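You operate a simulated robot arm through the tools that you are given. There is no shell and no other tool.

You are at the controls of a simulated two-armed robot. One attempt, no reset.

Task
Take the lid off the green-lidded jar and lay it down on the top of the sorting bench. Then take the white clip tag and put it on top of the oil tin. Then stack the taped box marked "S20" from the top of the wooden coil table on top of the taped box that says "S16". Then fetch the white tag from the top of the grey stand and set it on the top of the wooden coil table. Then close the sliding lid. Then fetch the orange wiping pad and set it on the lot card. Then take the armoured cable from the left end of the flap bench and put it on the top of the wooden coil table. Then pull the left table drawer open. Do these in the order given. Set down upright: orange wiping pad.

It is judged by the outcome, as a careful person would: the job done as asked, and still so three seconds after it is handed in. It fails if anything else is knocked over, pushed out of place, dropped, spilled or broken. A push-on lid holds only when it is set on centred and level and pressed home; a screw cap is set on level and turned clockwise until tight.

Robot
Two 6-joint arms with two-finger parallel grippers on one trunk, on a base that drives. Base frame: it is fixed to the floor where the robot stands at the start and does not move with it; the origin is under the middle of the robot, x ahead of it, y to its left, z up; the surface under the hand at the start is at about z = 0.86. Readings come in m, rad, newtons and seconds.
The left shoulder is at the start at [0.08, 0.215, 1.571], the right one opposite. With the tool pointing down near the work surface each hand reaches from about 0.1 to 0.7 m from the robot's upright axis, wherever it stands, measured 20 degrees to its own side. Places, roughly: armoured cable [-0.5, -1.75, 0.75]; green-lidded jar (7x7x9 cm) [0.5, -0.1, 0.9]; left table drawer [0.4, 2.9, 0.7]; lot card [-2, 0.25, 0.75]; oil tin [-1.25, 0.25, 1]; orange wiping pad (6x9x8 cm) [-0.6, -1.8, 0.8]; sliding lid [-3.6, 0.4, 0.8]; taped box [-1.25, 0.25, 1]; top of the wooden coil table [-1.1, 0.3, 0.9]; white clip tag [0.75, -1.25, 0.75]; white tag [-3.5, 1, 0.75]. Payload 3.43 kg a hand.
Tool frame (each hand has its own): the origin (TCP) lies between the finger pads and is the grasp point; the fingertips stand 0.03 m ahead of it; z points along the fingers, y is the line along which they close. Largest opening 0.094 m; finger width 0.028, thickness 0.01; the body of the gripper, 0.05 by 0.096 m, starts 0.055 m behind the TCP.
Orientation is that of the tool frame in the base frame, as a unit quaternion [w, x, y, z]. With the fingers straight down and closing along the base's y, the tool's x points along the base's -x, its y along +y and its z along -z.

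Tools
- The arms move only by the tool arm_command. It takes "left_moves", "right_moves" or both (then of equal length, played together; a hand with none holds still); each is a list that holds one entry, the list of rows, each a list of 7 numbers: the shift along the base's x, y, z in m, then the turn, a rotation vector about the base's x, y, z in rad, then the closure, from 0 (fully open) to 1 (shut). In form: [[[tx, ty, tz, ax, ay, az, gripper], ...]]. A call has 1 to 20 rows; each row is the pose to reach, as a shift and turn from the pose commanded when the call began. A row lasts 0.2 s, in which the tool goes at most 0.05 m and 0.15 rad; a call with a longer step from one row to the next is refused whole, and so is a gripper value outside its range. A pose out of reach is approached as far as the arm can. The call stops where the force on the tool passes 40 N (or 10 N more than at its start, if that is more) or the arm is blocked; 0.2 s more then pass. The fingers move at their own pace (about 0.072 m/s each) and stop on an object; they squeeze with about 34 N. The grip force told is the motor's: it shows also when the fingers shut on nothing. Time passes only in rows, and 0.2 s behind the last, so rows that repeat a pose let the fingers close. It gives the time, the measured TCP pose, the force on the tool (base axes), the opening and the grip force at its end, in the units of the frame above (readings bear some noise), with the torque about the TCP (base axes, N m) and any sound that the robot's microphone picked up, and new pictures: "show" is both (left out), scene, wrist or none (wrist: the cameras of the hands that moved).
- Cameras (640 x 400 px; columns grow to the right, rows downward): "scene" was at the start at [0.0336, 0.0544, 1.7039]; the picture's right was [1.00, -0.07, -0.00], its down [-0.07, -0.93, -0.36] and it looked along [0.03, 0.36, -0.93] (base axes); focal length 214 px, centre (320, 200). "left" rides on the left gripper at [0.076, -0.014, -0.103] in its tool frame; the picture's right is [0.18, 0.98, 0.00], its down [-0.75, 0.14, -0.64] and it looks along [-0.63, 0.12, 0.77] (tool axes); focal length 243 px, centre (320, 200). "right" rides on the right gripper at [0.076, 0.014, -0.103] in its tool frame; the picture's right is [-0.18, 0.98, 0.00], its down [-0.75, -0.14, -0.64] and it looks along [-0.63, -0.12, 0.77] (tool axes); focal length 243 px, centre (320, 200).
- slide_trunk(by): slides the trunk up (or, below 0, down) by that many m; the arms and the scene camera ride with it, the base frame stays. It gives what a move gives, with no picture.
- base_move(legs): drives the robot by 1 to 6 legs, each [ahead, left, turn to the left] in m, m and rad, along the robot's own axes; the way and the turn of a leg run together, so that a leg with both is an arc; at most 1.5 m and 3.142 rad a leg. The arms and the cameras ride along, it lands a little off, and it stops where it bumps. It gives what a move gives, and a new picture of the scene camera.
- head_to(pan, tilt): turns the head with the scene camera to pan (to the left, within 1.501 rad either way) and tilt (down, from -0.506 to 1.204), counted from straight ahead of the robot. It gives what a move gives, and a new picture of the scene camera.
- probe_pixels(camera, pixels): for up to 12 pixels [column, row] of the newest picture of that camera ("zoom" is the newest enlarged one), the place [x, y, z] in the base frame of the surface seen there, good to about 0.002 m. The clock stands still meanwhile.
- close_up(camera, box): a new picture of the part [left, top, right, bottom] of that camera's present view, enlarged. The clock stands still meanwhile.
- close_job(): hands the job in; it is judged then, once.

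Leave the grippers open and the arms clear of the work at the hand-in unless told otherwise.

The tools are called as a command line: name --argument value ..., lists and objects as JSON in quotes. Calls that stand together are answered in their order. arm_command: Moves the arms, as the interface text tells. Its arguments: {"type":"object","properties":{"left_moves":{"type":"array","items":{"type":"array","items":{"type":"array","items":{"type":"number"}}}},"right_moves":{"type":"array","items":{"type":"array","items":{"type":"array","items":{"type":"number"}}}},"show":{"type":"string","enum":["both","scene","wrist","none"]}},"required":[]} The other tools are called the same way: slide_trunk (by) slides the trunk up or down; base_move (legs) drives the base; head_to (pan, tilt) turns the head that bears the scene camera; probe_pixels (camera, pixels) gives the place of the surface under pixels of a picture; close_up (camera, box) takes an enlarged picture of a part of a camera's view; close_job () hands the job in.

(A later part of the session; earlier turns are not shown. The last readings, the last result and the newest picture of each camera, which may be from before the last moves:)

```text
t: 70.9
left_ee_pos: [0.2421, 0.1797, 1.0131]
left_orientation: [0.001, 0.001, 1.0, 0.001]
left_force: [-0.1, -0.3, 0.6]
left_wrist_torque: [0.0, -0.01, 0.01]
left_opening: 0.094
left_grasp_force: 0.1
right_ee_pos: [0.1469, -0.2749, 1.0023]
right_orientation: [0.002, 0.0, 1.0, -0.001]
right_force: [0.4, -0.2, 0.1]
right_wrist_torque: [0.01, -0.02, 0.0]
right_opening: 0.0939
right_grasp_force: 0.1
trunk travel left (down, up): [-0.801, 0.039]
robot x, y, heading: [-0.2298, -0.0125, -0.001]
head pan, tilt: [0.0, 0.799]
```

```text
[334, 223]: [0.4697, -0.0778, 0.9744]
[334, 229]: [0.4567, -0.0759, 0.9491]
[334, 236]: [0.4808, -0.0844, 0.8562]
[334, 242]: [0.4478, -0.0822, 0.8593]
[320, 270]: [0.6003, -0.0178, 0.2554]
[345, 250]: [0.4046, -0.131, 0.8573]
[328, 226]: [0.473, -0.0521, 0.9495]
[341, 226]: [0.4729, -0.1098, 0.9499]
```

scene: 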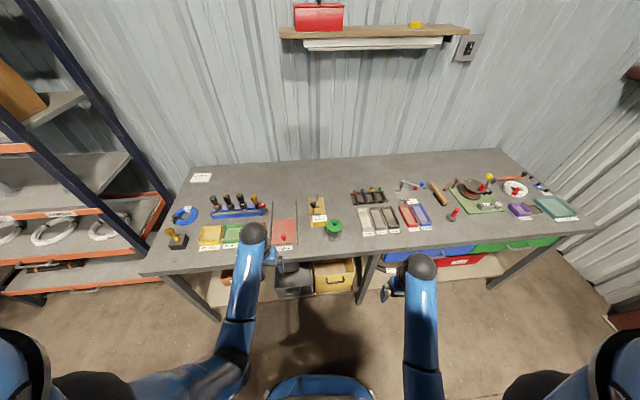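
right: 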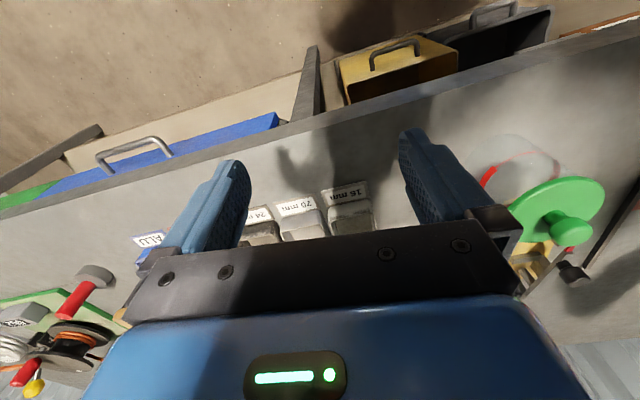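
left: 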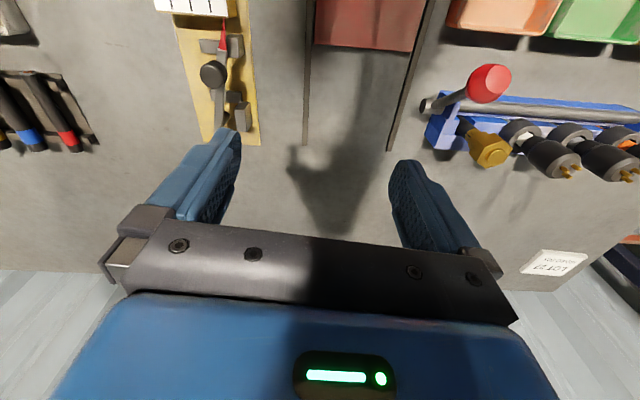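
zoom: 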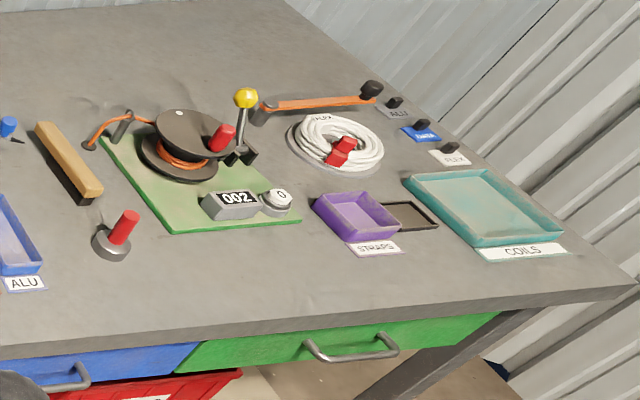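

The white clip tag (label "FLEX") is at the right end of this bench. The jar's lid has a knob (top z≈0.974, lid top 0.949). I'll drive ahead 0.18 m to bring it in easy reach.

base_move --legs '[[0.19, 0, 0]]'

head_to --pan -0.05 --tilt 1.0

close_up --camera "scene" --box '[260, 120, 420, 220]'

```text
t: 72.4
left_ee_pos: [0.4252, 0.1818, 1.0156]
left_orientation: [0.004, 0.0, 1.0, 0.0]
left_force: [-1.0, 0.5, 0.6]
left_wrist_torque: [0.02, -0.03, 0.04]
left_opening: 0.0941
left_grasp_force: 0.0
right_ee_pos: [0.3315, -0.2743, 1.004]
right_orientation: [0.002, -0.001, 1.0, 0.0]
right_force: [-0.9, -0.6, 0.3]
right_wrist_torque: [-0.01, 0.0, 0.02]
right_opening: 0.0941
right_grasp_force: 0.1
trunk travel left (down, up): [-0.801, 0.039]
robot x, y, heading: [-0.0456, -0.0143, 0.004]
head pan, tilt: [0.0, 0.799]
```

scene: 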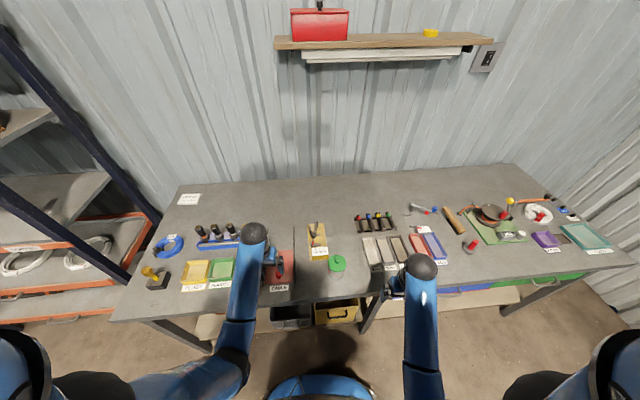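

```text
t: 73.1
left_ee_pos: [0.4283, 0.1811, 1.015]
left_orientation: [0.002, 0.0, 1.0, 0.0]
left_force: [0.6, 0.0, -0.7]
left_wrist_torque: [-0.02, 0.03, 0.0]
left_opening: 0.0939
left_grasp_force: 0.0
right_ee_pos: [0.3335, -0.2742, 1.0023]
right_orientation: [0.002, -0.002, 1.0, 0.0]
right_force: [-0.1, -0.5, 0.3]
right_wrist_torque: [-0.01, 0.02, 0.02]
right_opening: 0.0939
right_grasp_force: 0.1
trunk travel left (down, up): [-0.801, 0.039]
robot x, y, heading: [-0.043, -0.0138, 0.007]
head pan, tilt: [-0.051, 1.0]
```

scene: 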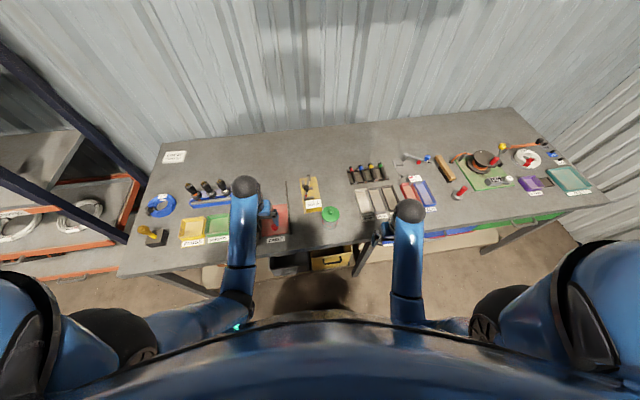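

```text
4.00 times, centred on (340, 170) of scene
```

zoom: 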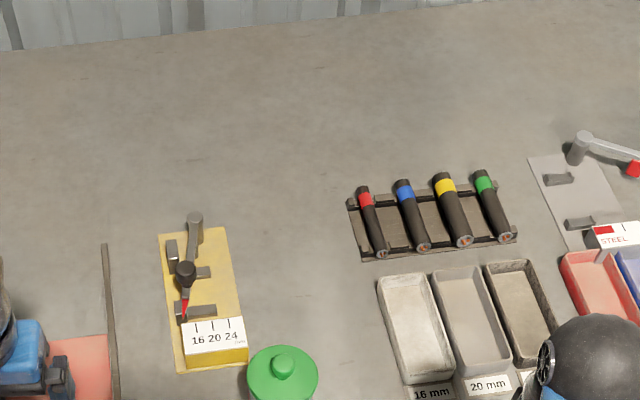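

I probe the lid's knob centre, rim edges and a free spot behind the jar in this zoomed picture.

probe_pixels --camera "zoom" --pixels '[[282, 363], [282, 370], [251, 375], [315, 375], [282, 348], [282, 398], [300, 240], [240, 225], [350, 220], [300, 140], [270, 362], [294, 362]]'

```text
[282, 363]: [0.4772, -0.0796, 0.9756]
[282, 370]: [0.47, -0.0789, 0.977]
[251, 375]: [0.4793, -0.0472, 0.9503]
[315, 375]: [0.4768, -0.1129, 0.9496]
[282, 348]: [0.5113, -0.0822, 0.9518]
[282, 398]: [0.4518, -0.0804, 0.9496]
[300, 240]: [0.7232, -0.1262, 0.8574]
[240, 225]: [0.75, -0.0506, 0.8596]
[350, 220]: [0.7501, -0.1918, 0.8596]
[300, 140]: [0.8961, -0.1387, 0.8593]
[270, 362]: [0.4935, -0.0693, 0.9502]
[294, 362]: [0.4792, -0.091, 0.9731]
```

The lid's centre is (0.476,−0.080), knob top 0.976. First a small test move of the right hand (toward y=−0.08, in front of the jar, fingertips ~0.97) to check the commanded pose after the earlier out-of-reach try.

arm_command --right_moves '[[[0, 0.04, 0, 0, 0, 0, 0], [0, 0.08, 0, 0, 0, 0, 0], [0, 0.12, 0, 0, 0, 0, 0], [0, 0.16, 0, 0, 0, 0, 0], [0, 0.194, 0, 0, 0, 0, 0]]]' --show "both"

```text
t: 74.3
left_ee_pos: [0.4286, 0.182, 1.0146]
left_orientation: [0.002, 0.0, 1.0, 0.0]
left_force: [-0.2, 0.8, -0.7]
left_wrist_torque: [-0.02, -0.01, 0.0]
left_opening: 0.094
left_grasp_force: 0.1
right_ee_pos: [0.3352, -0.081, 1.0023]
right_orientation: [0.002, -0.001, 1.0, 0.0]
right_force: [-0.2, 0.9, 0.2]
right_wrist_torque: [0.02, 0.0, 0.01]
right_opening: 0.0941
right_grasp_force: 0.1
trunk travel left (down, up): [-0.801, 0.039]
robot x, y, heading: [-0.0447, -0.0105, 0.002]
head pan, tilt: [-0.051, 1.0]
```

scene: 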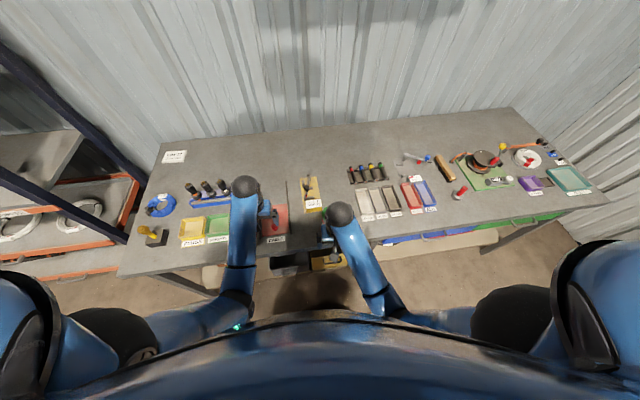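
right: 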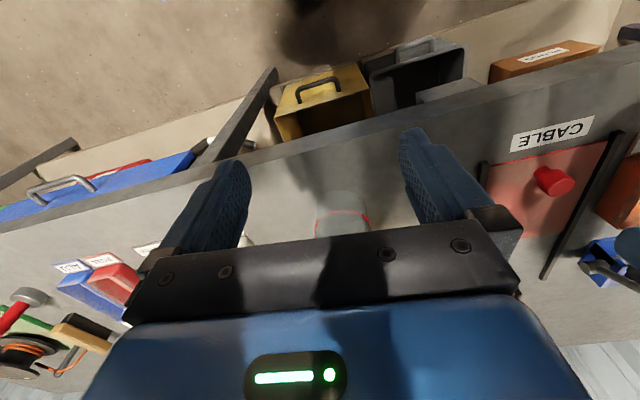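

The shift works from the actual pose. Jar is now just ahead of the fingers. I'll slide forward in x by 0.141 at the same height (tips ~0.97, above lid top 0.95), with the knob passing between the open fingers.

arm_command --right_moves '[[[0.035, 0, 0.004, 0, 0, 0, 0], [0.07, 0.001, 0.006, 0, 0, 0, 0], [0.105, 0.001, 0.006, 0, 0, 0, 0], [0.141, 0.001, 0.006, 0, 0, 0, 0], [0.141, 0.001, 0.006, 0, 0, 0, 0]]]' --show "both"

```text
t: 75.5
left_ee_pos: [0.4295, 0.1806, 1.0144]
left_orientation: [0.001, 0.0, 1.0, 0.0]
left_force: [1.0, 0.5, -0.5]
left_wrist_torque: [0.02, -0.01, 0.0]
left_opening: 0.094
left_grasp_force: 0.0
right_ee_pos: [0.4751, -0.0801, 1.0082]
right_orientation: [0.001, -0.002, 1.0, -0.001]
right_force: [0.7, 0.4, 0.5]
right_wrist_torque: [-0.02, 0.0, 0.0]
right_opening: 0.094
right_grasp_force: 0.0
trunk travel left (down, up): [-0.801, 0.039]
robot x, y, heading: [-0.0437, -0.0137, 0.001]
head pan, tilt: [-0.051, 1.0]
```

scene: 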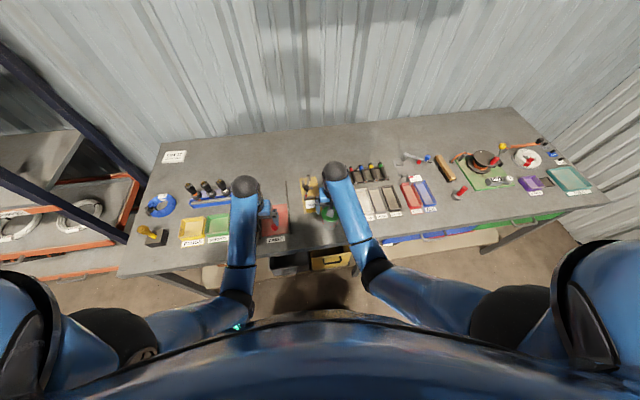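
right: 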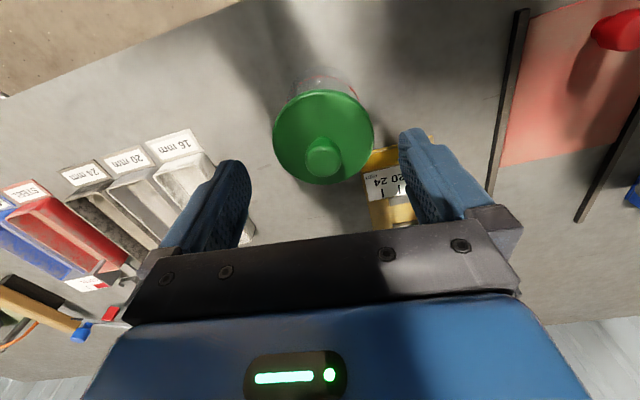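

The knob is between the fingers. I'll lower 0.022 so the tips are just over the lid, then close on the knob.

arm_command --right_moves '[[[0.001, 0, -0.011, 0, 0, 0, 0], [0.001, 0, -0.022, 0, 0, 0, 0], [0.001, 0, -0.022, 0, 0, 0, 0.5], [0.001, 0, -0.022, 0, 0, 0, 0.8], [0.001, 0, -0.022, 0, 0, 0, 1], [0.001, 0, -0.022, 0, 0, 0, 1], [0.001, 0, -0.022, 0, 0, 0, 1]]]' --show "wrist"

```text
t: 77.1
left_ee_pos: [0.429, 0.1808, 1.0134]
left_orientation: [0.002, 0.0, 1.0, 0.0]
left_force: [0.2, 0.9, 0.7]
left_wrist_torque: [0.03, 0.0, 0.0]
left_opening: 0.094
left_grasp_force: 0.0
right_ee_pos: [0.4752, -0.0815, 0.9862]
right_orientation: [0.001, -0.001, 1.0, 0.0]
right_force: [0.5, 0.6, 0.2]
right_wrist_torque: [0.02, 0.03, 0.0]
right_opening: 0.0208
right_grasp_force: 33.8
trunk travel left (down, up): [-0.801, 0.039]
robot x, y, heading: [-0.0441, -0.0111, 0.004]
head pan, tilt: [-0.051, 1.0]
heard: snap
```

right: 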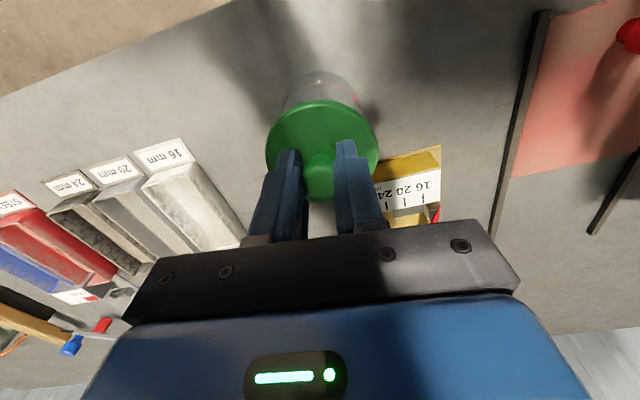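

The grip holds the knob (0.0208). A "snap" was heard; I'll look close before lifting.

close_up --camera "right" --box '[220, 50, 440, 220]'

arm_command --right_moves '[[[0, 0, 0.004, 0, 0, 0, 1], [0, 0, 0.008, 0, 0, 0, 1], [0, 0, 0.012, 0, 0, 0, 1]]]' --show "wrist"

```text
2.35 times, centred on (330, 135) of right
```

zoom: 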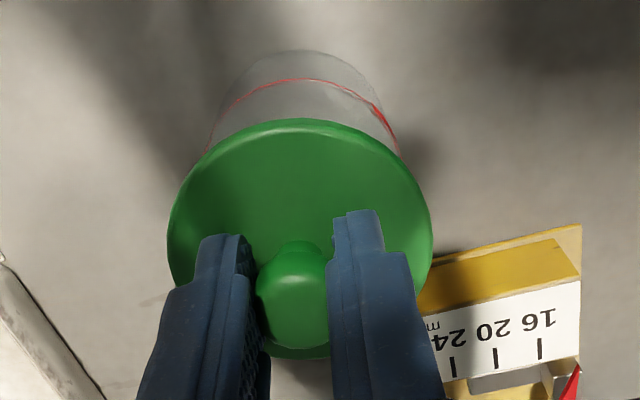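

```text
t: 77.9
left_ee_pos: [0.4288, 0.1804, 1.0136]
left_orientation: [0.002, 0.0, 1.0, 0.0]
left_force: [-0.9, 0.2, -0.6]
left_wrist_torque: [0.0, -0.02, -0.01]
left_opening: 0.0942
left_grasp_force: 0.0
right_ee_pos: [0.4754, -0.0803, 0.9984]
right_orientation: [0.0, -0.001, 1.0, 0.0]
right_force: [0.1, -0.1, -0.3]
right_wrist_torque: [-0.01, 0.0, 0.02]
right_opening: 0.021
right_grasp_force: 33.8
trunk travel left (down, up): [-0.801, 0.039]
robot x, y, heading: [-0.042, -0.0175, 0.004]
head pan, tilt: [-0.051, 1.0]
```

right: 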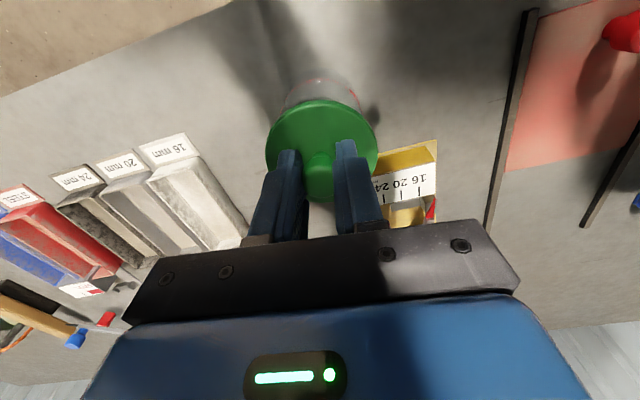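

The jar's base seems to stay on the bench while the lid rises. I'll lift a little more and verify.

arm_command --right_moves '[[[0.005, 0, 0.01, 0, 0, 0, 1], [0.01, 0, 0.02, 0, 0, 0, 1], [0.015, 0, 0.03, 0, 0, 0, 1]]]' --show "wrist"

close_up --camera "right" --box '[220, 50, 440, 220]'

```text
t: 78.7
left_ee_pos: [0.4293, 0.1815, 1.0134]
left_orientation: [0.002, -0.001, 1.0, 0.001]
left_force: [0.0, 0.0, 0.1]
left_wrist_torque: [-0.01, 0.02, 0.0]
left_opening: 0.0941
left_grasp_force: 0.0
right_ee_pos: [0.4918, -0.0804, 1.0275]
right_orientation: [0.001, -0.001, 1.0, -0.001]
right_force: [-0.5, -0.2, -0.1]
right_wrist_torque: [-0.02, -0.02, 0.0]
right_opening: 0.021
right_grasp_force: 33.8
trunk travel left (down, up): [-0.801, 0.039]
robot x, y, heading: [-0.0445, -0.0143, 0.001]
head pan, tilt: [-0.051, 1.0]
```

right: 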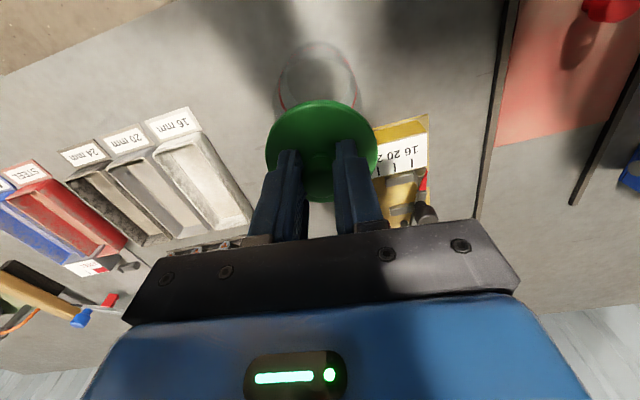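

```text
2.35 times, centred on (330, 135) of right
```

zoom: 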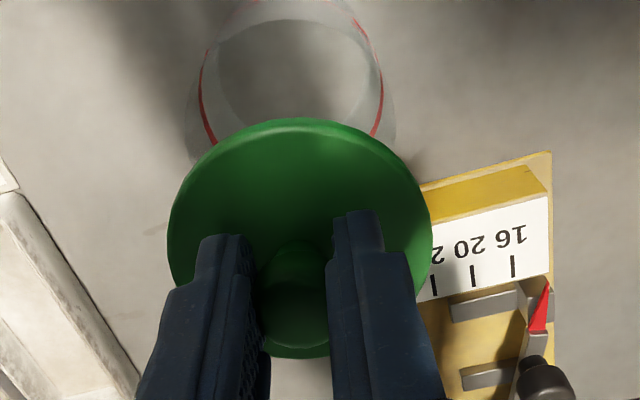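

The lid is off and the jar stays in place. I'll rise, move to the free spot near (0.60,−0.125) and go down to z≈0.935.

arm_command --right_moves '[[[0.015, 0, 0.02, 0, 0, 0, 1], [0.045, -0.01, 0.03, 0, 0, 0, 1], [0.08, -0.03, 0.03, 0, 0, 0, 1], [0.108, -0.045, 0.03, 0, 0, 0, 1], [0.108, -0.045, 0.0, 0, 0, 0, 1], [0.108, -0.045, -0.04, 0, 0, 0, 1], [0.108, -0.045, -0.08, 0, 0, 0, 1], [0.108, -0.045, -0.095, 0, 0, 0, 1]]]' --show "both"

```text
t: 80.5
left_ee_pos: [0.4291, 0.181, 1.0146]
left_orientation: [0.002, 0.0, 1.0, 0.001]
left_force: [0.3, -0.3, 0.1]
left_wrist_torque: [0.01, 0.0, -0.01]
left_opening: 0.0941
left_grasp_force: 0.1
right_ee_pos: [0.6013, -0.1247, 0.9314]
right_orientation: [0.001, -0.001, 1.0, -0.001]
right_force: [-0.3, 0.7, -0.8]
right_wrist_torque: [-0.01, 0.0, 0.01]
right_opening: 0.0207
right_grasp_force: 33.6
trunk travel left (down, up): [-0.801, 0.039]
robot x, y, heading: [-0.0449, -0.0103, 0.007]
head pan, tilt: [-0.051, 1.0]
```

scene: 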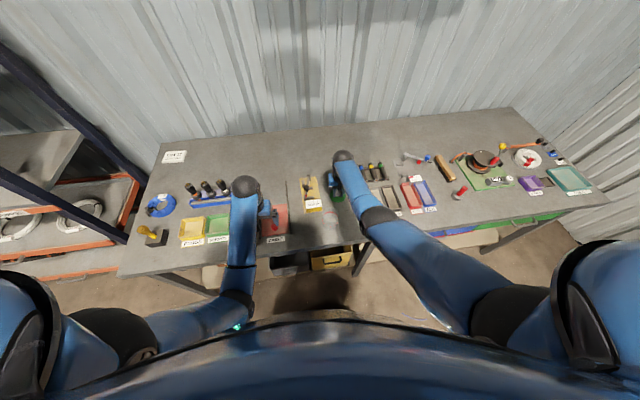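
right: 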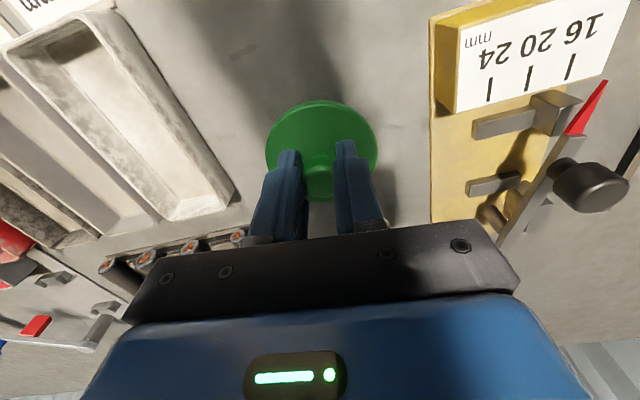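

The spot under the lid is clear. Lowering slowly to feel contact.

arm_command --right_moves '[[[0, 0, -0.004, 0, 0, 0, 1], [0, 0, -0.008, 0, 0, 0, 1], [0, 0, -0.011, 0, 0, 0, 1], [0, 0, -0.011, 0, 0, 0, 1]]]' --show "wrist"

probe_pixels --camera "right" --pixels '[[320, 105], [320, 98], [290, 110], [370, 130], [320, 125], [320, 80]]'

```text
t: 81.5
left_ee_pos: [0.4294, 0.1818, 1.0137]
left_orientation: [0.001, -0.001, 1.0, 0.0]
left_force: [0.2, 0.5, 0.9]
left_wrist_torque: [0.0, 0.04, 0.01]
left_opening: 0.0941
left_grasp_force: 0.0
right_ee_pos: [0.6014, -0.1235, 0.9229]
right_orientation: [0.001, -0.001, 1.0, 0.0]
right_force: [0.7, 0.8, 0.3]
right_wrist_torque: [0.0, -0.01, 0.01]
right_opening: 0.0207
right_grasp_force: 33.7
trunk travel left (down, up): [-0.801, 0.039]
robot x, y, heading: [-0.0424, -0.0117, 0.002]
head pan, tilt: [-0.051, 1.0]
```

right: 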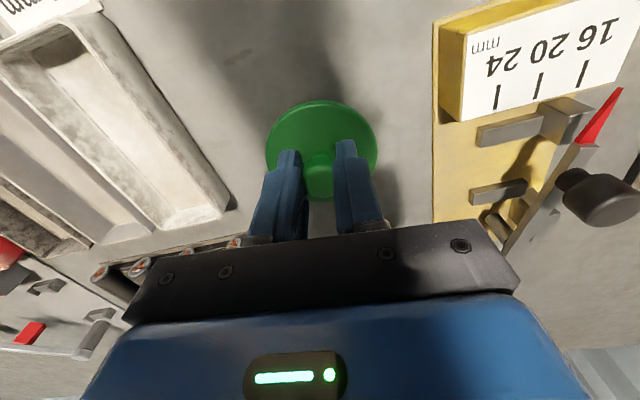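

```text
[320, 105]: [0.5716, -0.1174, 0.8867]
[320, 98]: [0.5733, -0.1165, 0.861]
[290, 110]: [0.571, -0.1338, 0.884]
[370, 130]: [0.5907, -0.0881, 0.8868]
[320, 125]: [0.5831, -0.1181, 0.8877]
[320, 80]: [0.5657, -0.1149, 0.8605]
```

No contact yet (lid top at 0.887). Lowering further in small steps.

arm_command --right_moves '[[[0, 0, -0.003, 0, 0, 0, 1], [0, 0, -0.006, 0, 0, 0, 1], [0, 0, -0.009, 0, 0, 0, 1], [0, 0, -0.009, 0, 0, 0, 1]]]' --show "wrist"

close_up --camera "right" --box '[220, 50, 440, 220]'

```text
t: 82.5
left_ee_pos: [0.428, 0.181, 1.0132]
left_orientation: [0.003, -0.001, 1.0, 0.0]
left_force: [0.1, 0.2, -0.3]
left_wrist_torque: [-0.02, 0.05, 0.0]
left_opening: 0.094
left_grasp_force: 0.0
right_ee_pos: [0.5998, -0.124, 0.9132]
right_orientation: [0.0, -0.002, 1.0, 0.0]
right_force: [0.2, 0.5, 0.1]
right_wrist_torque: [-0.02, -0.01, -0.01]
right_opening: 0.0206
right_grasp_force: 34.1
trunk travel left (down, up): [-0.801, 0.039]
robot x, y, heading: [-0.0423, -0.0139, 0.008]
head pan, tilt: [-0.051, 1.0]
```

right: 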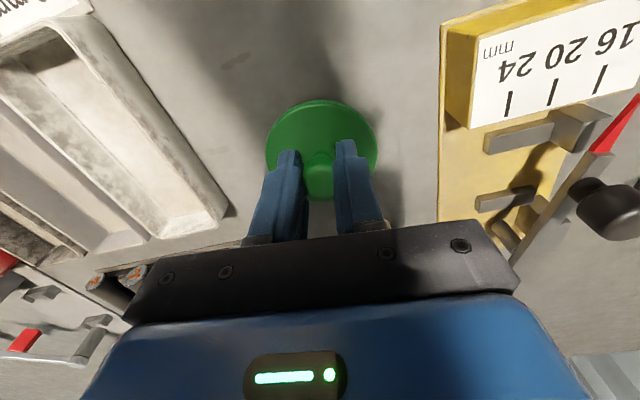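

```text
2.35 times, centred on (330, 135) of right
```

zoom: 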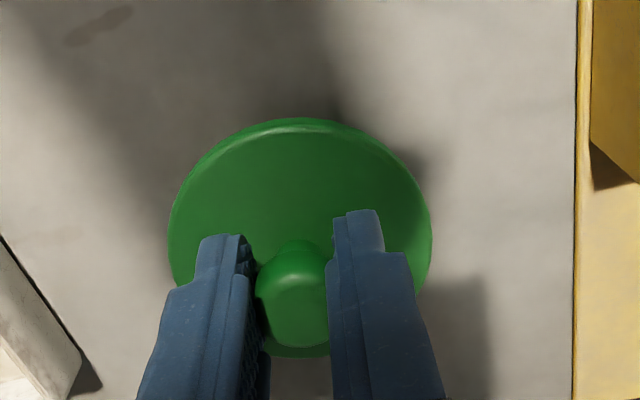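

Still no contact; continue down in 2 mm steps.

arm_command --right_moves '[[[0, 0, -0.002, 0, 0, 0, 1], [0, 0, -0.004, 0, 0, 0, 1], [0, 0, -0.006, 0, 0, 0, 1], [0, 0, -0.006, 0, 0, 0, 1]]]' --show "none"

```text
t: 83.5
left_ee_pos: [0.4294, 0.1809, 1.014]
left_orientation: [0.002, 0.0, 1.0, 0.001]
left_force: [0.1, 0.1, 0.0]
left_wrist_torque: [0.02, -0.01, 0.0]
left_opening: 0.0941
left_grasp_force: 0.0
right_ee_pos: [0.5999, -0.1244, 0.9078]
right_orientation: [0.001, -0.002, 1.0, 0.0]
right_force: [-0.1, 0.2, 0.6]
right_wrist_torque: [0.03, 0.03, 0.01]
right_opening: 0.0207
right_grasp_force: 34.1
trunk travel left (down, up): [-0.801, 0.039]
robot x, y, heading: [-0.0443, -0.0119, 0.002]
head pan, tilt: [-0.051, 1.0]
```

arm_command --right_moves '[[[0, 0, -0.002, 0, 0, 0, 1], [0, 0, -0.004, 0, 0, 0, 1], [0, 0, -0.004, 0, 0, 0, 1]]]' --show "wrist"

probe_pixels --camera "right" --pixels '[[320, 105], [320, 98], [320, 125], [320, 80]]'

```text
t: 84.3
left_ee_pos: [0.4284, 0.1811, 1.0135]
left_orientation: [0.002, 0.0, 1.0, 0.0]
left_force: [0.2, -0.5, 0.5]
left_wrist_torque: [0.01, -0.03, 0.01]
left_opening: 0.0939
left_grasp_force: 0.0
right_ee_pos: [0.5996, -0.1238, 0.9026]
right_orientation: [0.0, -0.001, 1.0, 0.0]
right_force: [0.4, 0.0, -0.2]
right_wrist_torque: [-0.02, 0.01, -0.01]
right_opening: 0.021
right_grasp_force: 34.2
trunk travel left (down, up): [-0.801, 0.039]
robot x, y, heading: [-0.0422, -0.0159, 0.006]
head pan, tilt: [-0.051, 1.0]
```

right: 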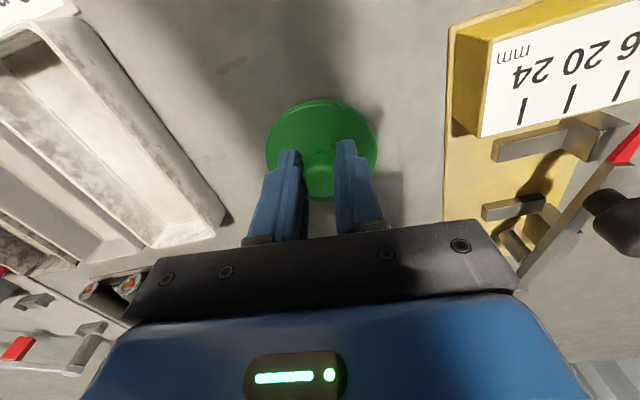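

```text
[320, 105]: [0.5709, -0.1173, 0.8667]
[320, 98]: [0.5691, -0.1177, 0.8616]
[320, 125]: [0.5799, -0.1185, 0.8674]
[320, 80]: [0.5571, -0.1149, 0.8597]
```

Lid top is 0.867, near the surface. Another 2–3 mm.

arm_command --right_moves '[[[0, 0, -0.001, 0, 0, 0, 1], [0, 0, -0.002, 0, 0, 0, 1], [0, 0, -0.003, 0, 0, 0, 1], [0, 0, -0.003, 0, 0, 0, 1]]]' --show "none"

```text
t: 85.3
left_ee_pos: [0.4275, 0.1806, 1.0133]
left_orientation: [0.002, 0.001, 1.0, 0.0]
left_force: [0.2, -0.3, -0.8]
left_wrist_torque: [-0.04, -0.01, 0.0]
left_opening: 0.0941
left_grasp_force: 0.1
right_ee_pos: [0.5989, -0.1251, 0.9018]
right_orientation: [0.002, -0.001, 1.0, 0.0]
right_force: [0.3, -1.8, 5.4]
right_wrist_torque: [-0.06, 0.03, -0.03]
right_opening: 0.0209
right_grasp_force: 33.7
trunk travel left (down, up): [-0.801, 0.039]
robot x, y, heading: [-0.0465, -0.0144, 0.005]
head pan, tilt: [-0.051, 1.0]
```

Contact felt (5.4 N). Opening the fingers moderately and lifting straight up.

arm_command --right_moves '[[[0, 0, 0.001, 0, 0, 0, 0.6], [0, 0, 0.001, 0, 0, 0, 0.4], [0, 0, 0.001, 0, 0, 0, 0.4], [0, 0, 0.03, 0, 0, 0, 0.4], [0, 0, 0.07, 0, 0, 0, 0.3], [0, 0, 0.12, 0, 0, 0, 0.2]]]' --show "wrist"

```text
t: 86.7
left_ee_pos: [0.4277, 0.1814, 1.0144]
left_orientation: [0.001, 0.001, 1.0, 0.0]
left_force: [-0.5, 0.1, 0.5]
left_wrist_torque: [0.01, 0.0, 0.02]
left_opening: 0.094
left_grasp_force: 0.2
right_ee_pos: [0.6002, -0.1247, 1.0222]
right_orientation: [0.0, -0.001, 1.0, -0.001]
right_force: [-0.2, -0.2, 0.4]
right_wrist_torque: [-0.02, 0.0, -0.03]
right_opening: 0.0751
right_grasp_force: 0.0
trunk travel left (down, up): [-0.801, 0.039]
robot x, y, heading: [-0.0433, -0.0105, 0.005]
head pan, tilt: [-0.051, 1.0]
```

right: 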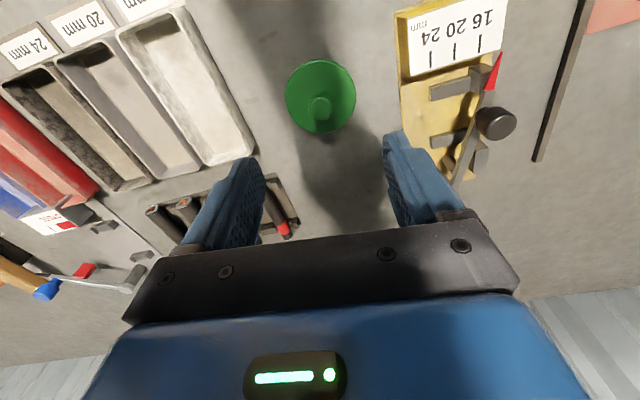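

The lid lies flat on the bench. Next the white clip tag. I tuck the right hand back (over the trays, clear of the jar), then drive along the bench to its right end.

arm_command --right_moves '[[[-0.02, -0.04, 0.01, 0, 0, 0, 0], [-0.05, -0.07, 0.01, 0, 0, 0, 0], [-0.08, -0.1, 0.0, 0, 0, 0, 0], [-0.11, -0.13, 0.0, 0, 0, 0, 0], [-0.14, -0.15, 0.0, 0, 0, 0, 0], [-0.18, -0.15, -0.01, 0, 0, 0, 0]]]' --show "none"

base_move --legs '[[-0.17, 0, 0], [0, -0.95, 0]]'

head_to --pan -0.2 --tilt 0.9

```text
t: 88.1
left_ee_pos: [0.428, 0.1809, 1.0161]
left_orientation: [0.003, -0.001, 1.0, 0.0]
left_force: [0.4, -0.1, 0.0]
left_wrist_torque: [-0.03, -0.04, 0.0]
left_opening: 0.0938
left_grasp_force: 0.1
right_ee_pos: [0.4159, -0.2739, 1.0097]
right_orientation: [0.001, -0.001, 1.0, -0.001]
right_force: [-0.5, 0.1, 0.4]
right_wrist_torque: [0.02, 0.01, 0.0]
right_opening: 0.094
right_grasp_force: 0.0
trunk travel left (down, up): [-0.801, 0.039]
robot x, y, heading: [-0.0413, -0.0136, 0.005]
head pan, tilt: [-0.051, 1.0]
```

```text
t: 94.1
left_ee_pos: [0.259, -0.7563, 1.0129]
left_orientation: [0.002, 0.0, 1.0, 0.001]
left_force: [0.3, -0.8, -0.2]
left_wrist_torque: [-0.03, -0.01, 0.01]
left_opening: 0.094
left_grasp_force: 0.1
right_ee_pos: [0.2471, -1.2106, 1.0095]
right_orientation: [0.001, 0.001, 1.0, -0.001]
right_force: [0.5, 0.0, -0.8]
right_wrist_torque: [-0.01, -0.03, 0.01]
right_opening: 0.094
right_grasp_force: 0.0
trunk travel left (down, up): [-0.801, 0.039]
robot x, y, heading: [-0.214, -0.9504, 0.002]
head pan, tilt: [-0.051, 1.0]
```

scene: 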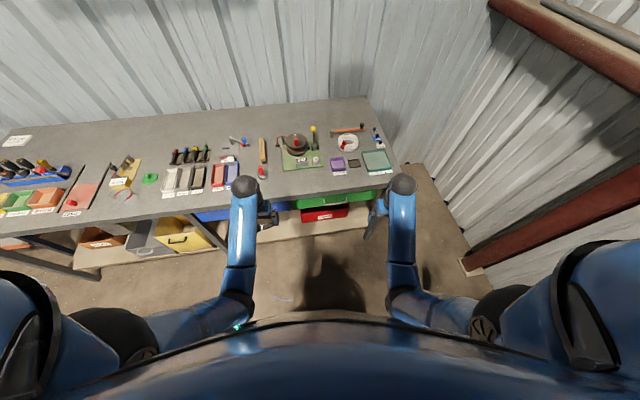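

```text
t: 94.8
left_ee_pos: [0.2591, -0.7555, 1.0137]
left_orientation: [0.002, -0.001, 1.0, 0.0]
left_force: [0.8, -0.3, 0.6]
left_wrist_torque: [0.02, 0.0, 0.0]
left_opening: 0.0939
left_grasp_force: 0.1
right_ee_pos: [0.2478, -1.2109, 1.0085]
right_orientation: [0.001, 0.001, 1.0, 0.0]
right_force: [-0.2, -0.8, 0.5]
right_wrist_torque: [0.02, -0.04, 0.0]
right_opening: 0.0941
right_grasp_force: 0.0
trunk travel left (down, up): [-0.801, 0.039]
robot x, y, heading: [-0.2096, -0.949, 0.002]
head pan, tilt: [-0.201, 0.901]
```

scene: 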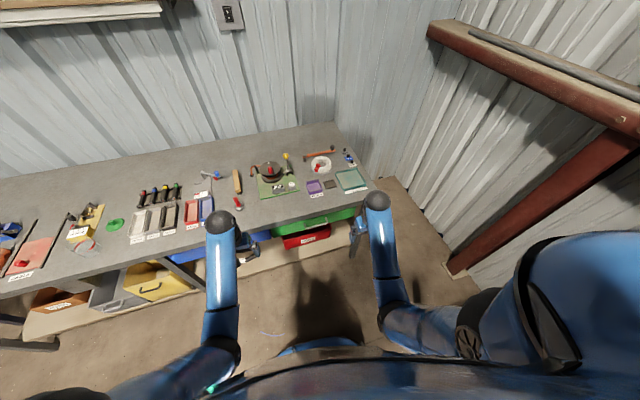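

The tags are at around (349,157). Zooming and probing.

close_up --camera "scene" --box '[300, 135, 380, 195]'

probe_pixels --camera "zoom" --pixels '[[410, 225], [420, 200], [395, 165], [375, 135], [440, 245], [360, 270], [560, 400], [190, 200], [520, 300]]'

```text
6.67 times, centred on (340, 165) of scene
```

zoom: 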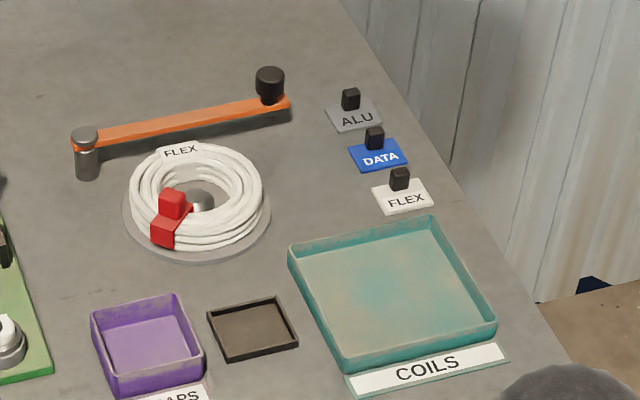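

```text
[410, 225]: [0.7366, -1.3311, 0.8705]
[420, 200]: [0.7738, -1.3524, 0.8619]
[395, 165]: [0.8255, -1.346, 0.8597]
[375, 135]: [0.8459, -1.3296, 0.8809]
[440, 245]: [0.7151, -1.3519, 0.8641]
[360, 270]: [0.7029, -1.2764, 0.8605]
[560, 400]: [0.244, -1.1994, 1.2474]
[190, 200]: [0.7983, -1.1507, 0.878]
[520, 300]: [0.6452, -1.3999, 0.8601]
```

The white "FLEX" tag is at about (0.775,−1.345,0.862) with a black clip on it. I'll move the robot to y≈−1.12 and up to the bench at x≈0.02.

base_move --legs '[[0, -0.17, 0], [0.23, 0, 0]]'

head_to --pan -0.35 --tilt 0.9

close_up --camera "scene" --box '[240, 130, 400, 230]'

```text
t: 97.6
left_ee_pos: [0.4839, -0.923, 1.016]
left_orientation: [0.004, -0.001, 1.0, 0.0]
left_force: [-0.6, -0.8, 0.5]
left_wrist_torque: [0.01, -0.03, -0.01]
left_opening: 0.0939
left_grasp_force: 0.0
right_ee_pos: [0.4735, -1.3778, 1.0113]
right_orientation: [0.003, -0.001, 1.0, -0.001]
right_force: [-0.5, -0.1, -0.2]
right_wrist_torque: [0.01, -0.05, -0.02]
right_opening: 0.0937
right_grasp_force: 0.1
trunk travel left (down, up): [-0.801, 0.039]
robot x, y, heading: [0.0172, -1.1161, 0.001]
head pan, tilt: [-0.201, 0.901]
```

scene: 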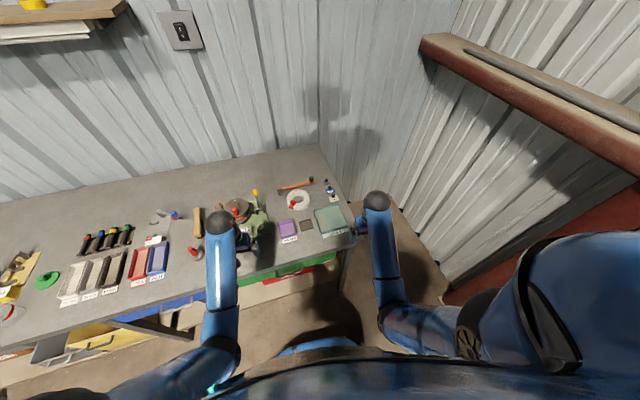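

```text
t: 98.3
left_ee_pos: [0.486, -0.9221, 1.0138]
left_orientation: [0.002, -0.001, 1.0, 0.0]
left_force: [0.2, -0.3, -0.6]
left_wrist_torque: [-0.02, 0.03, 0.0]
left_opening: 0.0941
left_grasp_force: 0.0
right_ee_pos: [0.4756, -1.3783, 1.0101]
right_orientation: [0.002, -0.001, 1.0, 0.0]
right_force: [-0.1, -0.2, -0.8]
right_wrist_torque: [-0.04, 0.0, -0.01]
right_opening: 0.094
right_grasp_force: 0.1
trunk travel left (down, up): [-0.801, 0.039]
robot x, y, heading: [0.0158, -1.1185, 0.001]
head pan, tilt: [-0.351, 0.901]
```

scene: 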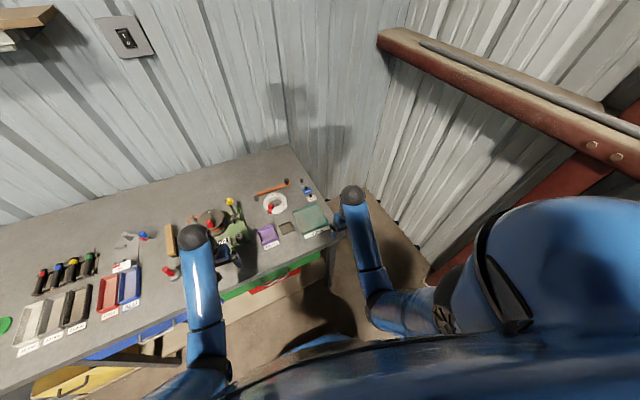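

```text
4.00 times, centred on (320, 180) of scene
```

zoom: 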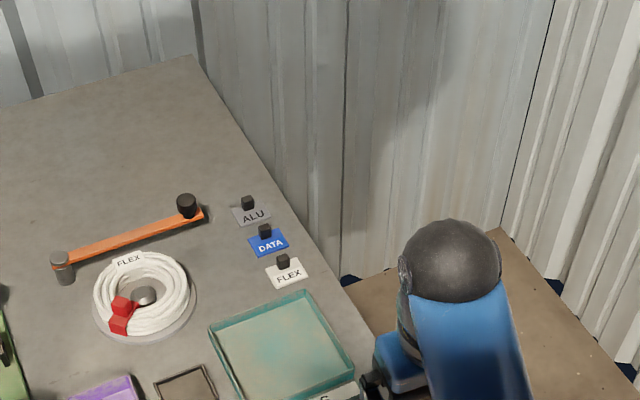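

I probe the FLEX tag: clip top (282,258), its front, and the tag's corners.

probe_pixels --camera "zoom" --pixels '[[282, 256], [284, 266], [268, 268], [301, 259], [307, 280], [276, 289], [290, 276], [265, 230], [286, 245], [308, 292], [250, 310]]'

```text
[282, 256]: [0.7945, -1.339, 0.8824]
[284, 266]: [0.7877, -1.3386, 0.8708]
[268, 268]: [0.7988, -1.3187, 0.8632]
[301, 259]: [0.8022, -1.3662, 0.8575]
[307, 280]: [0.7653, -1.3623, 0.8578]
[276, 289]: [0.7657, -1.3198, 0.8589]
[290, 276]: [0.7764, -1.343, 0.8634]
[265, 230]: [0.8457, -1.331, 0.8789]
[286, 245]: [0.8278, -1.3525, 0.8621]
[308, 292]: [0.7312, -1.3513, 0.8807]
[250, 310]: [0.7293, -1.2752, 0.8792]
```

To reach (0.795,−1.339) better, I plan to rotate the base left and shift right. First check clearance to the flap bench on my right.

head_to --pan -1.45 --tilt 0.75

```text
t: 99.6
left_ee_pos: [0.4876, -0.9241, 1.013]
left_orientation: [0.002, -0.002, 1.0, 0.0]
left_force: [0.0, -0.6, 1.1]
left_wrist_torque: [0.01, -0.02, 0.03]
left_opening: 0.094
left_grasp_force: 0.1
right_ee_pos: [0.4769, -1.379, 1.0087]
right_orientation: [0.001, -0.001, 1.0, 0.0]
right_force: [-0.2, -0.8, 0.2]
right_wrist_torque: [0.01, 0.01, 0.0]
right_opening: 0.094
right_grasp_force: 0.1
trunk travel left (down, up): [-0.801, 0.039]
robot x, y, heading: [0.0193, -1.117, 0.005]
head pan, tilt: [-1.45, 0.75]
```

scene: 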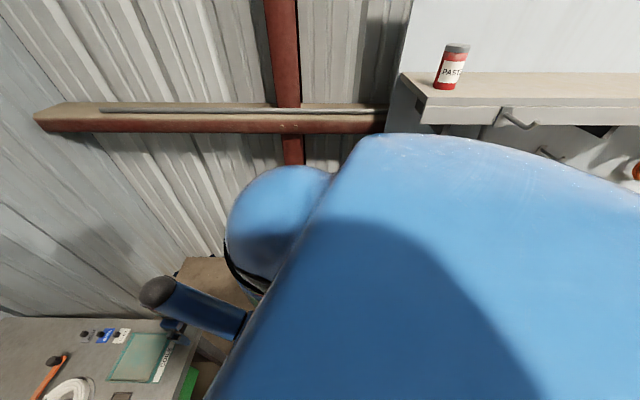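

probe_pixels --camera "scene" --pixels '[[410, 90], [430, 118], [390, 130], [395, 60], [220, 275], [290, 150], [630, 170]]'

```text
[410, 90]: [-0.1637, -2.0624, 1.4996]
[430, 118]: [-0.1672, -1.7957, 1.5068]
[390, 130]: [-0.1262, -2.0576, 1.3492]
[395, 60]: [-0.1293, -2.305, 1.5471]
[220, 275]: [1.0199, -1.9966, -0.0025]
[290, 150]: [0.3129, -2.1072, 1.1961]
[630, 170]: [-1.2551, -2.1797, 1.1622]
```

The flap bench ends near x≈−0.15, so there's room. I'll turn left 0.75 rad in place and shift a little.

base_move --legs '[[0, -0.06, 0], [0, 0, 0.75]]'

head_to --pan -1.0 --tilt 0.95

```text
t: 102.6
left_ee_pos: [0.2188, -0.7066, 1.0147]
left_orientation: [0.001, -0.377, 0.926, 0.001]
left_force: [-1.2, 0.6, -0.4]
left_wrist_torque: [0.01, 0.0, 0.02]
left_opening: 0.094
left_grasp_force: 0.1
right_ee_pos: [0.5306, -1.0403, 1.0088]
right_orientation: [0.001, -0.377, 0.926, 0.001]
right_force: [0.0, 0.5, -0.2]
right_wrist_torque: [0.0, 0.02, 0.0]
right_opening: 0.094
right_grasp_force: 0.0
trunk travel left (down, up): [-0.801, 0.039]
robot x, y, heading: [0.0198, -1.1765, 0.775]
head pan, tilt: [-1.45, 0.75]
```

scene: 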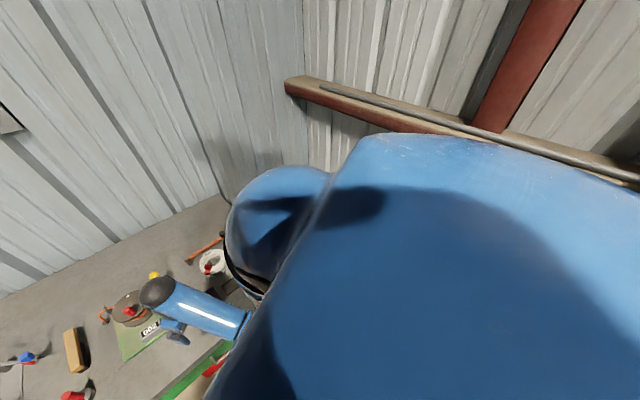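

```text
t: 103.5
left_ee_pos: [0.218, -0.7076, 1.0146]
left_orientation: [0.001, -0.377, 0.926, 0.001]
left_force: [0.5, -0.9, 0.2]
left_wrist_torque: [0.03, 0.01, 0.01]
left_opening: 0.094
left_grasp_force: 0.0
right_ee_pos: [0.529, -1.0408, 1.0085]
right_orientation: [0.001, -0.378, 0.926, 0.0]
right_force: [0.7, 1.2, -0.5]
right_wrist_torque: [0.0, 0.0, 0.04]
right_opening: 0.094
right_grasp_force: 0.0
trunk travel left (down, up): [-0.801, 0.039]
robot x, y, heading: [0.0138, -1.1749, 0.781]
head pan, tilt: [-1.0, 0.949]
```

scene: 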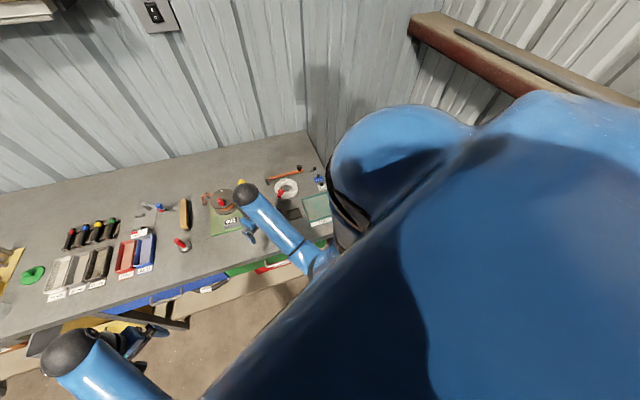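

My shoulder hides the tag now, but I know its place. I'll move the right hand along −y first while turning it back by −0.78 rad (closing along base y), then see through the wrist camera.

arm_command --right_moves '[[[0.01, -0.04, 0, 0, 0, -0.13, 0], [0.02, -0.085, 0, 0, 0, -0.26, 0], [0.04, -0.13, 0, 0, 0, -0.39, 0], [0.06, -0.17, 0, 0, 0, -0.52, 0], [0.08, -0.215, 0, 0, 0, -0.65, 0], [0.11, -0.25, 0, 0, 0, -0.78, 0], [0.14, -0.28, 0, 0, 0, -0.78, 0], [0.17, -0.297, 0, 0, 0, -0.78, 0]]]' --show "both"

```text
t: 105.3
left_ee_pos: [0.2199, -0.708, 1.0136]
left_orientation: [0.0, -0.378, 0.926, 0.002]
left_force: [0.0, -0.4, 0.5]
left_wrist_torque: [-0.03, -0.04, 0.02]
left_opening: 0.0939
left_grasp_force: 0.0
right_ee_pos: [0.7004, -1.3382, 1.0088]
right_orientation: [0.001, 0.002, 1.0, 0.0]
right_force: [0.3, -0.5, -0.9]
right_wrist_torque: [0.01, 0.02, -0.01]
right_opening: 0.0939
right_grasp_force: 0.1
trunk travel left (down, up): [-0.801, 0.039]
robot x, y, heading: [0.016, -1.1786, 0.769]
head pan, tilt: [-1.0, 0.949]
```

scene: 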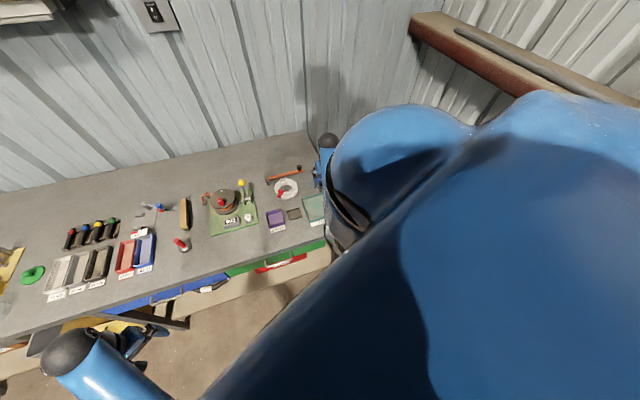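
right: 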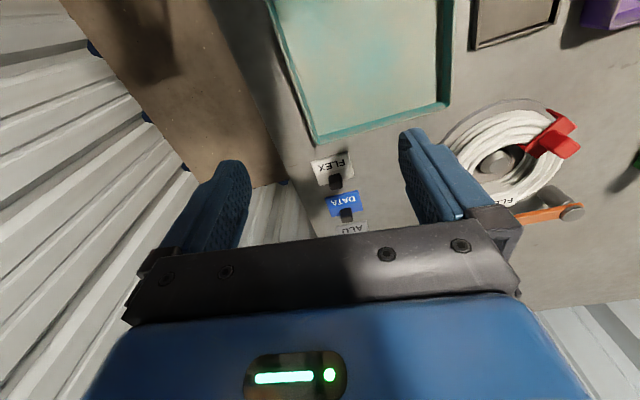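

The wrist camera shows the FLEX tag at (333,170). Probing its clip and edges with it.

probe_pixels --camera "right" --pixels '[[336, 184], [335, 178], [314, 163], [351, 158], [318, 184], [355, 177], [343, 200], [346, 213]]'

close_up --camera "right" --box '[290, 140, 390, 240]'

```text
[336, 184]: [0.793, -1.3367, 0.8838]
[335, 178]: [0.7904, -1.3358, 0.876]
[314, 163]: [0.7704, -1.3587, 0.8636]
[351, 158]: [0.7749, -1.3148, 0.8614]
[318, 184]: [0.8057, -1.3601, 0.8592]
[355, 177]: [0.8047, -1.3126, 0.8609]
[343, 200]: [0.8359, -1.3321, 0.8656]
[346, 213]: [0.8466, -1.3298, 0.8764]
```

```text
4.00 times, centred on (340, 190) of right
```

zoom: 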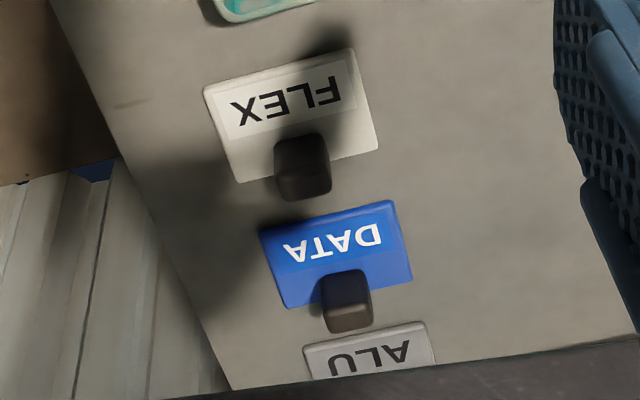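

The clip is at (0.795,−1.337), top 0.884. I move over it with the fingers half open, then lower to z≈0.93 and look.

arm_command --right_moves '[[[0.03, 0.0, 0, 0, 0, 0, 0.45], [0.065, 0.0, 0, 0, 0, 0, 0.45], [0.094, 0.001, 0, 0, 0, 0, 0.45], [0.094, 0.001, -0.03, 0, 0, 0, 0.45], [0.094, 0.001, -0.06, 0, 0, 0, 0.45], [0.094, 0.001, -0.075, 0, 0, 0, 0.45], [0.094, 0.001, -0.075, 0, 0, 0, 0.45]]]' --show "wrist"

close_up --camera "right" --box '[240, 70, 400, 250]'

```text
t: 106.9
left_ee_pos: [0.2204, -0.7074, 1.0129]
left_orientation: [0.001, -0.377, 0.926, 0.001]
left_force: [0.2, -1.1, 0.4]
left_wrist_torque: [0.04, -0.03, 0.0]
left_opening: 0.0943
left_grasp_force: 0.1
right_ee_pos: [0.7934, -1.3373, 0.9349]
right_orientation: [0.001, 0.002, 1.0, 0.0]
right_force: [0.5, 0.1, 1.1]
right_wrist_torque: [-0.02, 0.03, 0.01]
right_opening: 0.0517
right_grasp_force: 0.0
trunk travel left (down, up): [-0.801, 0.039]
robot x, y, heading: [0.0153, -1.175, 0.775]
head pan, tilt: [-1.0, 0.949]
```

right: 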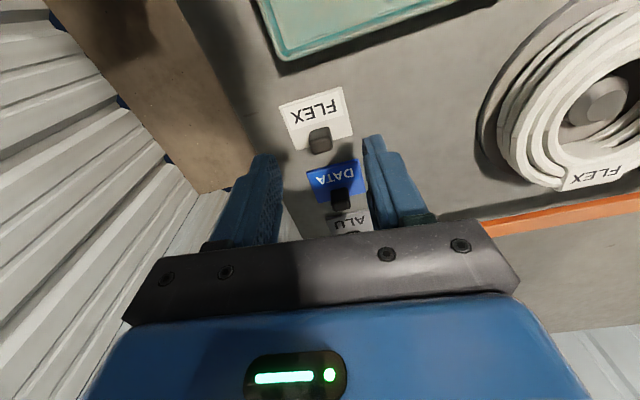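

```text
2.22 times, centred on (320, 160) of right
```

zoom: 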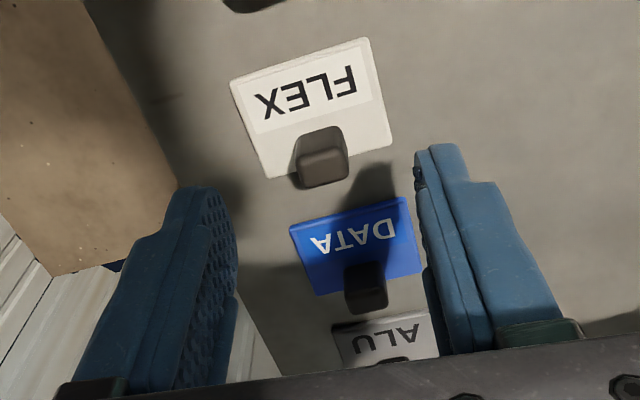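

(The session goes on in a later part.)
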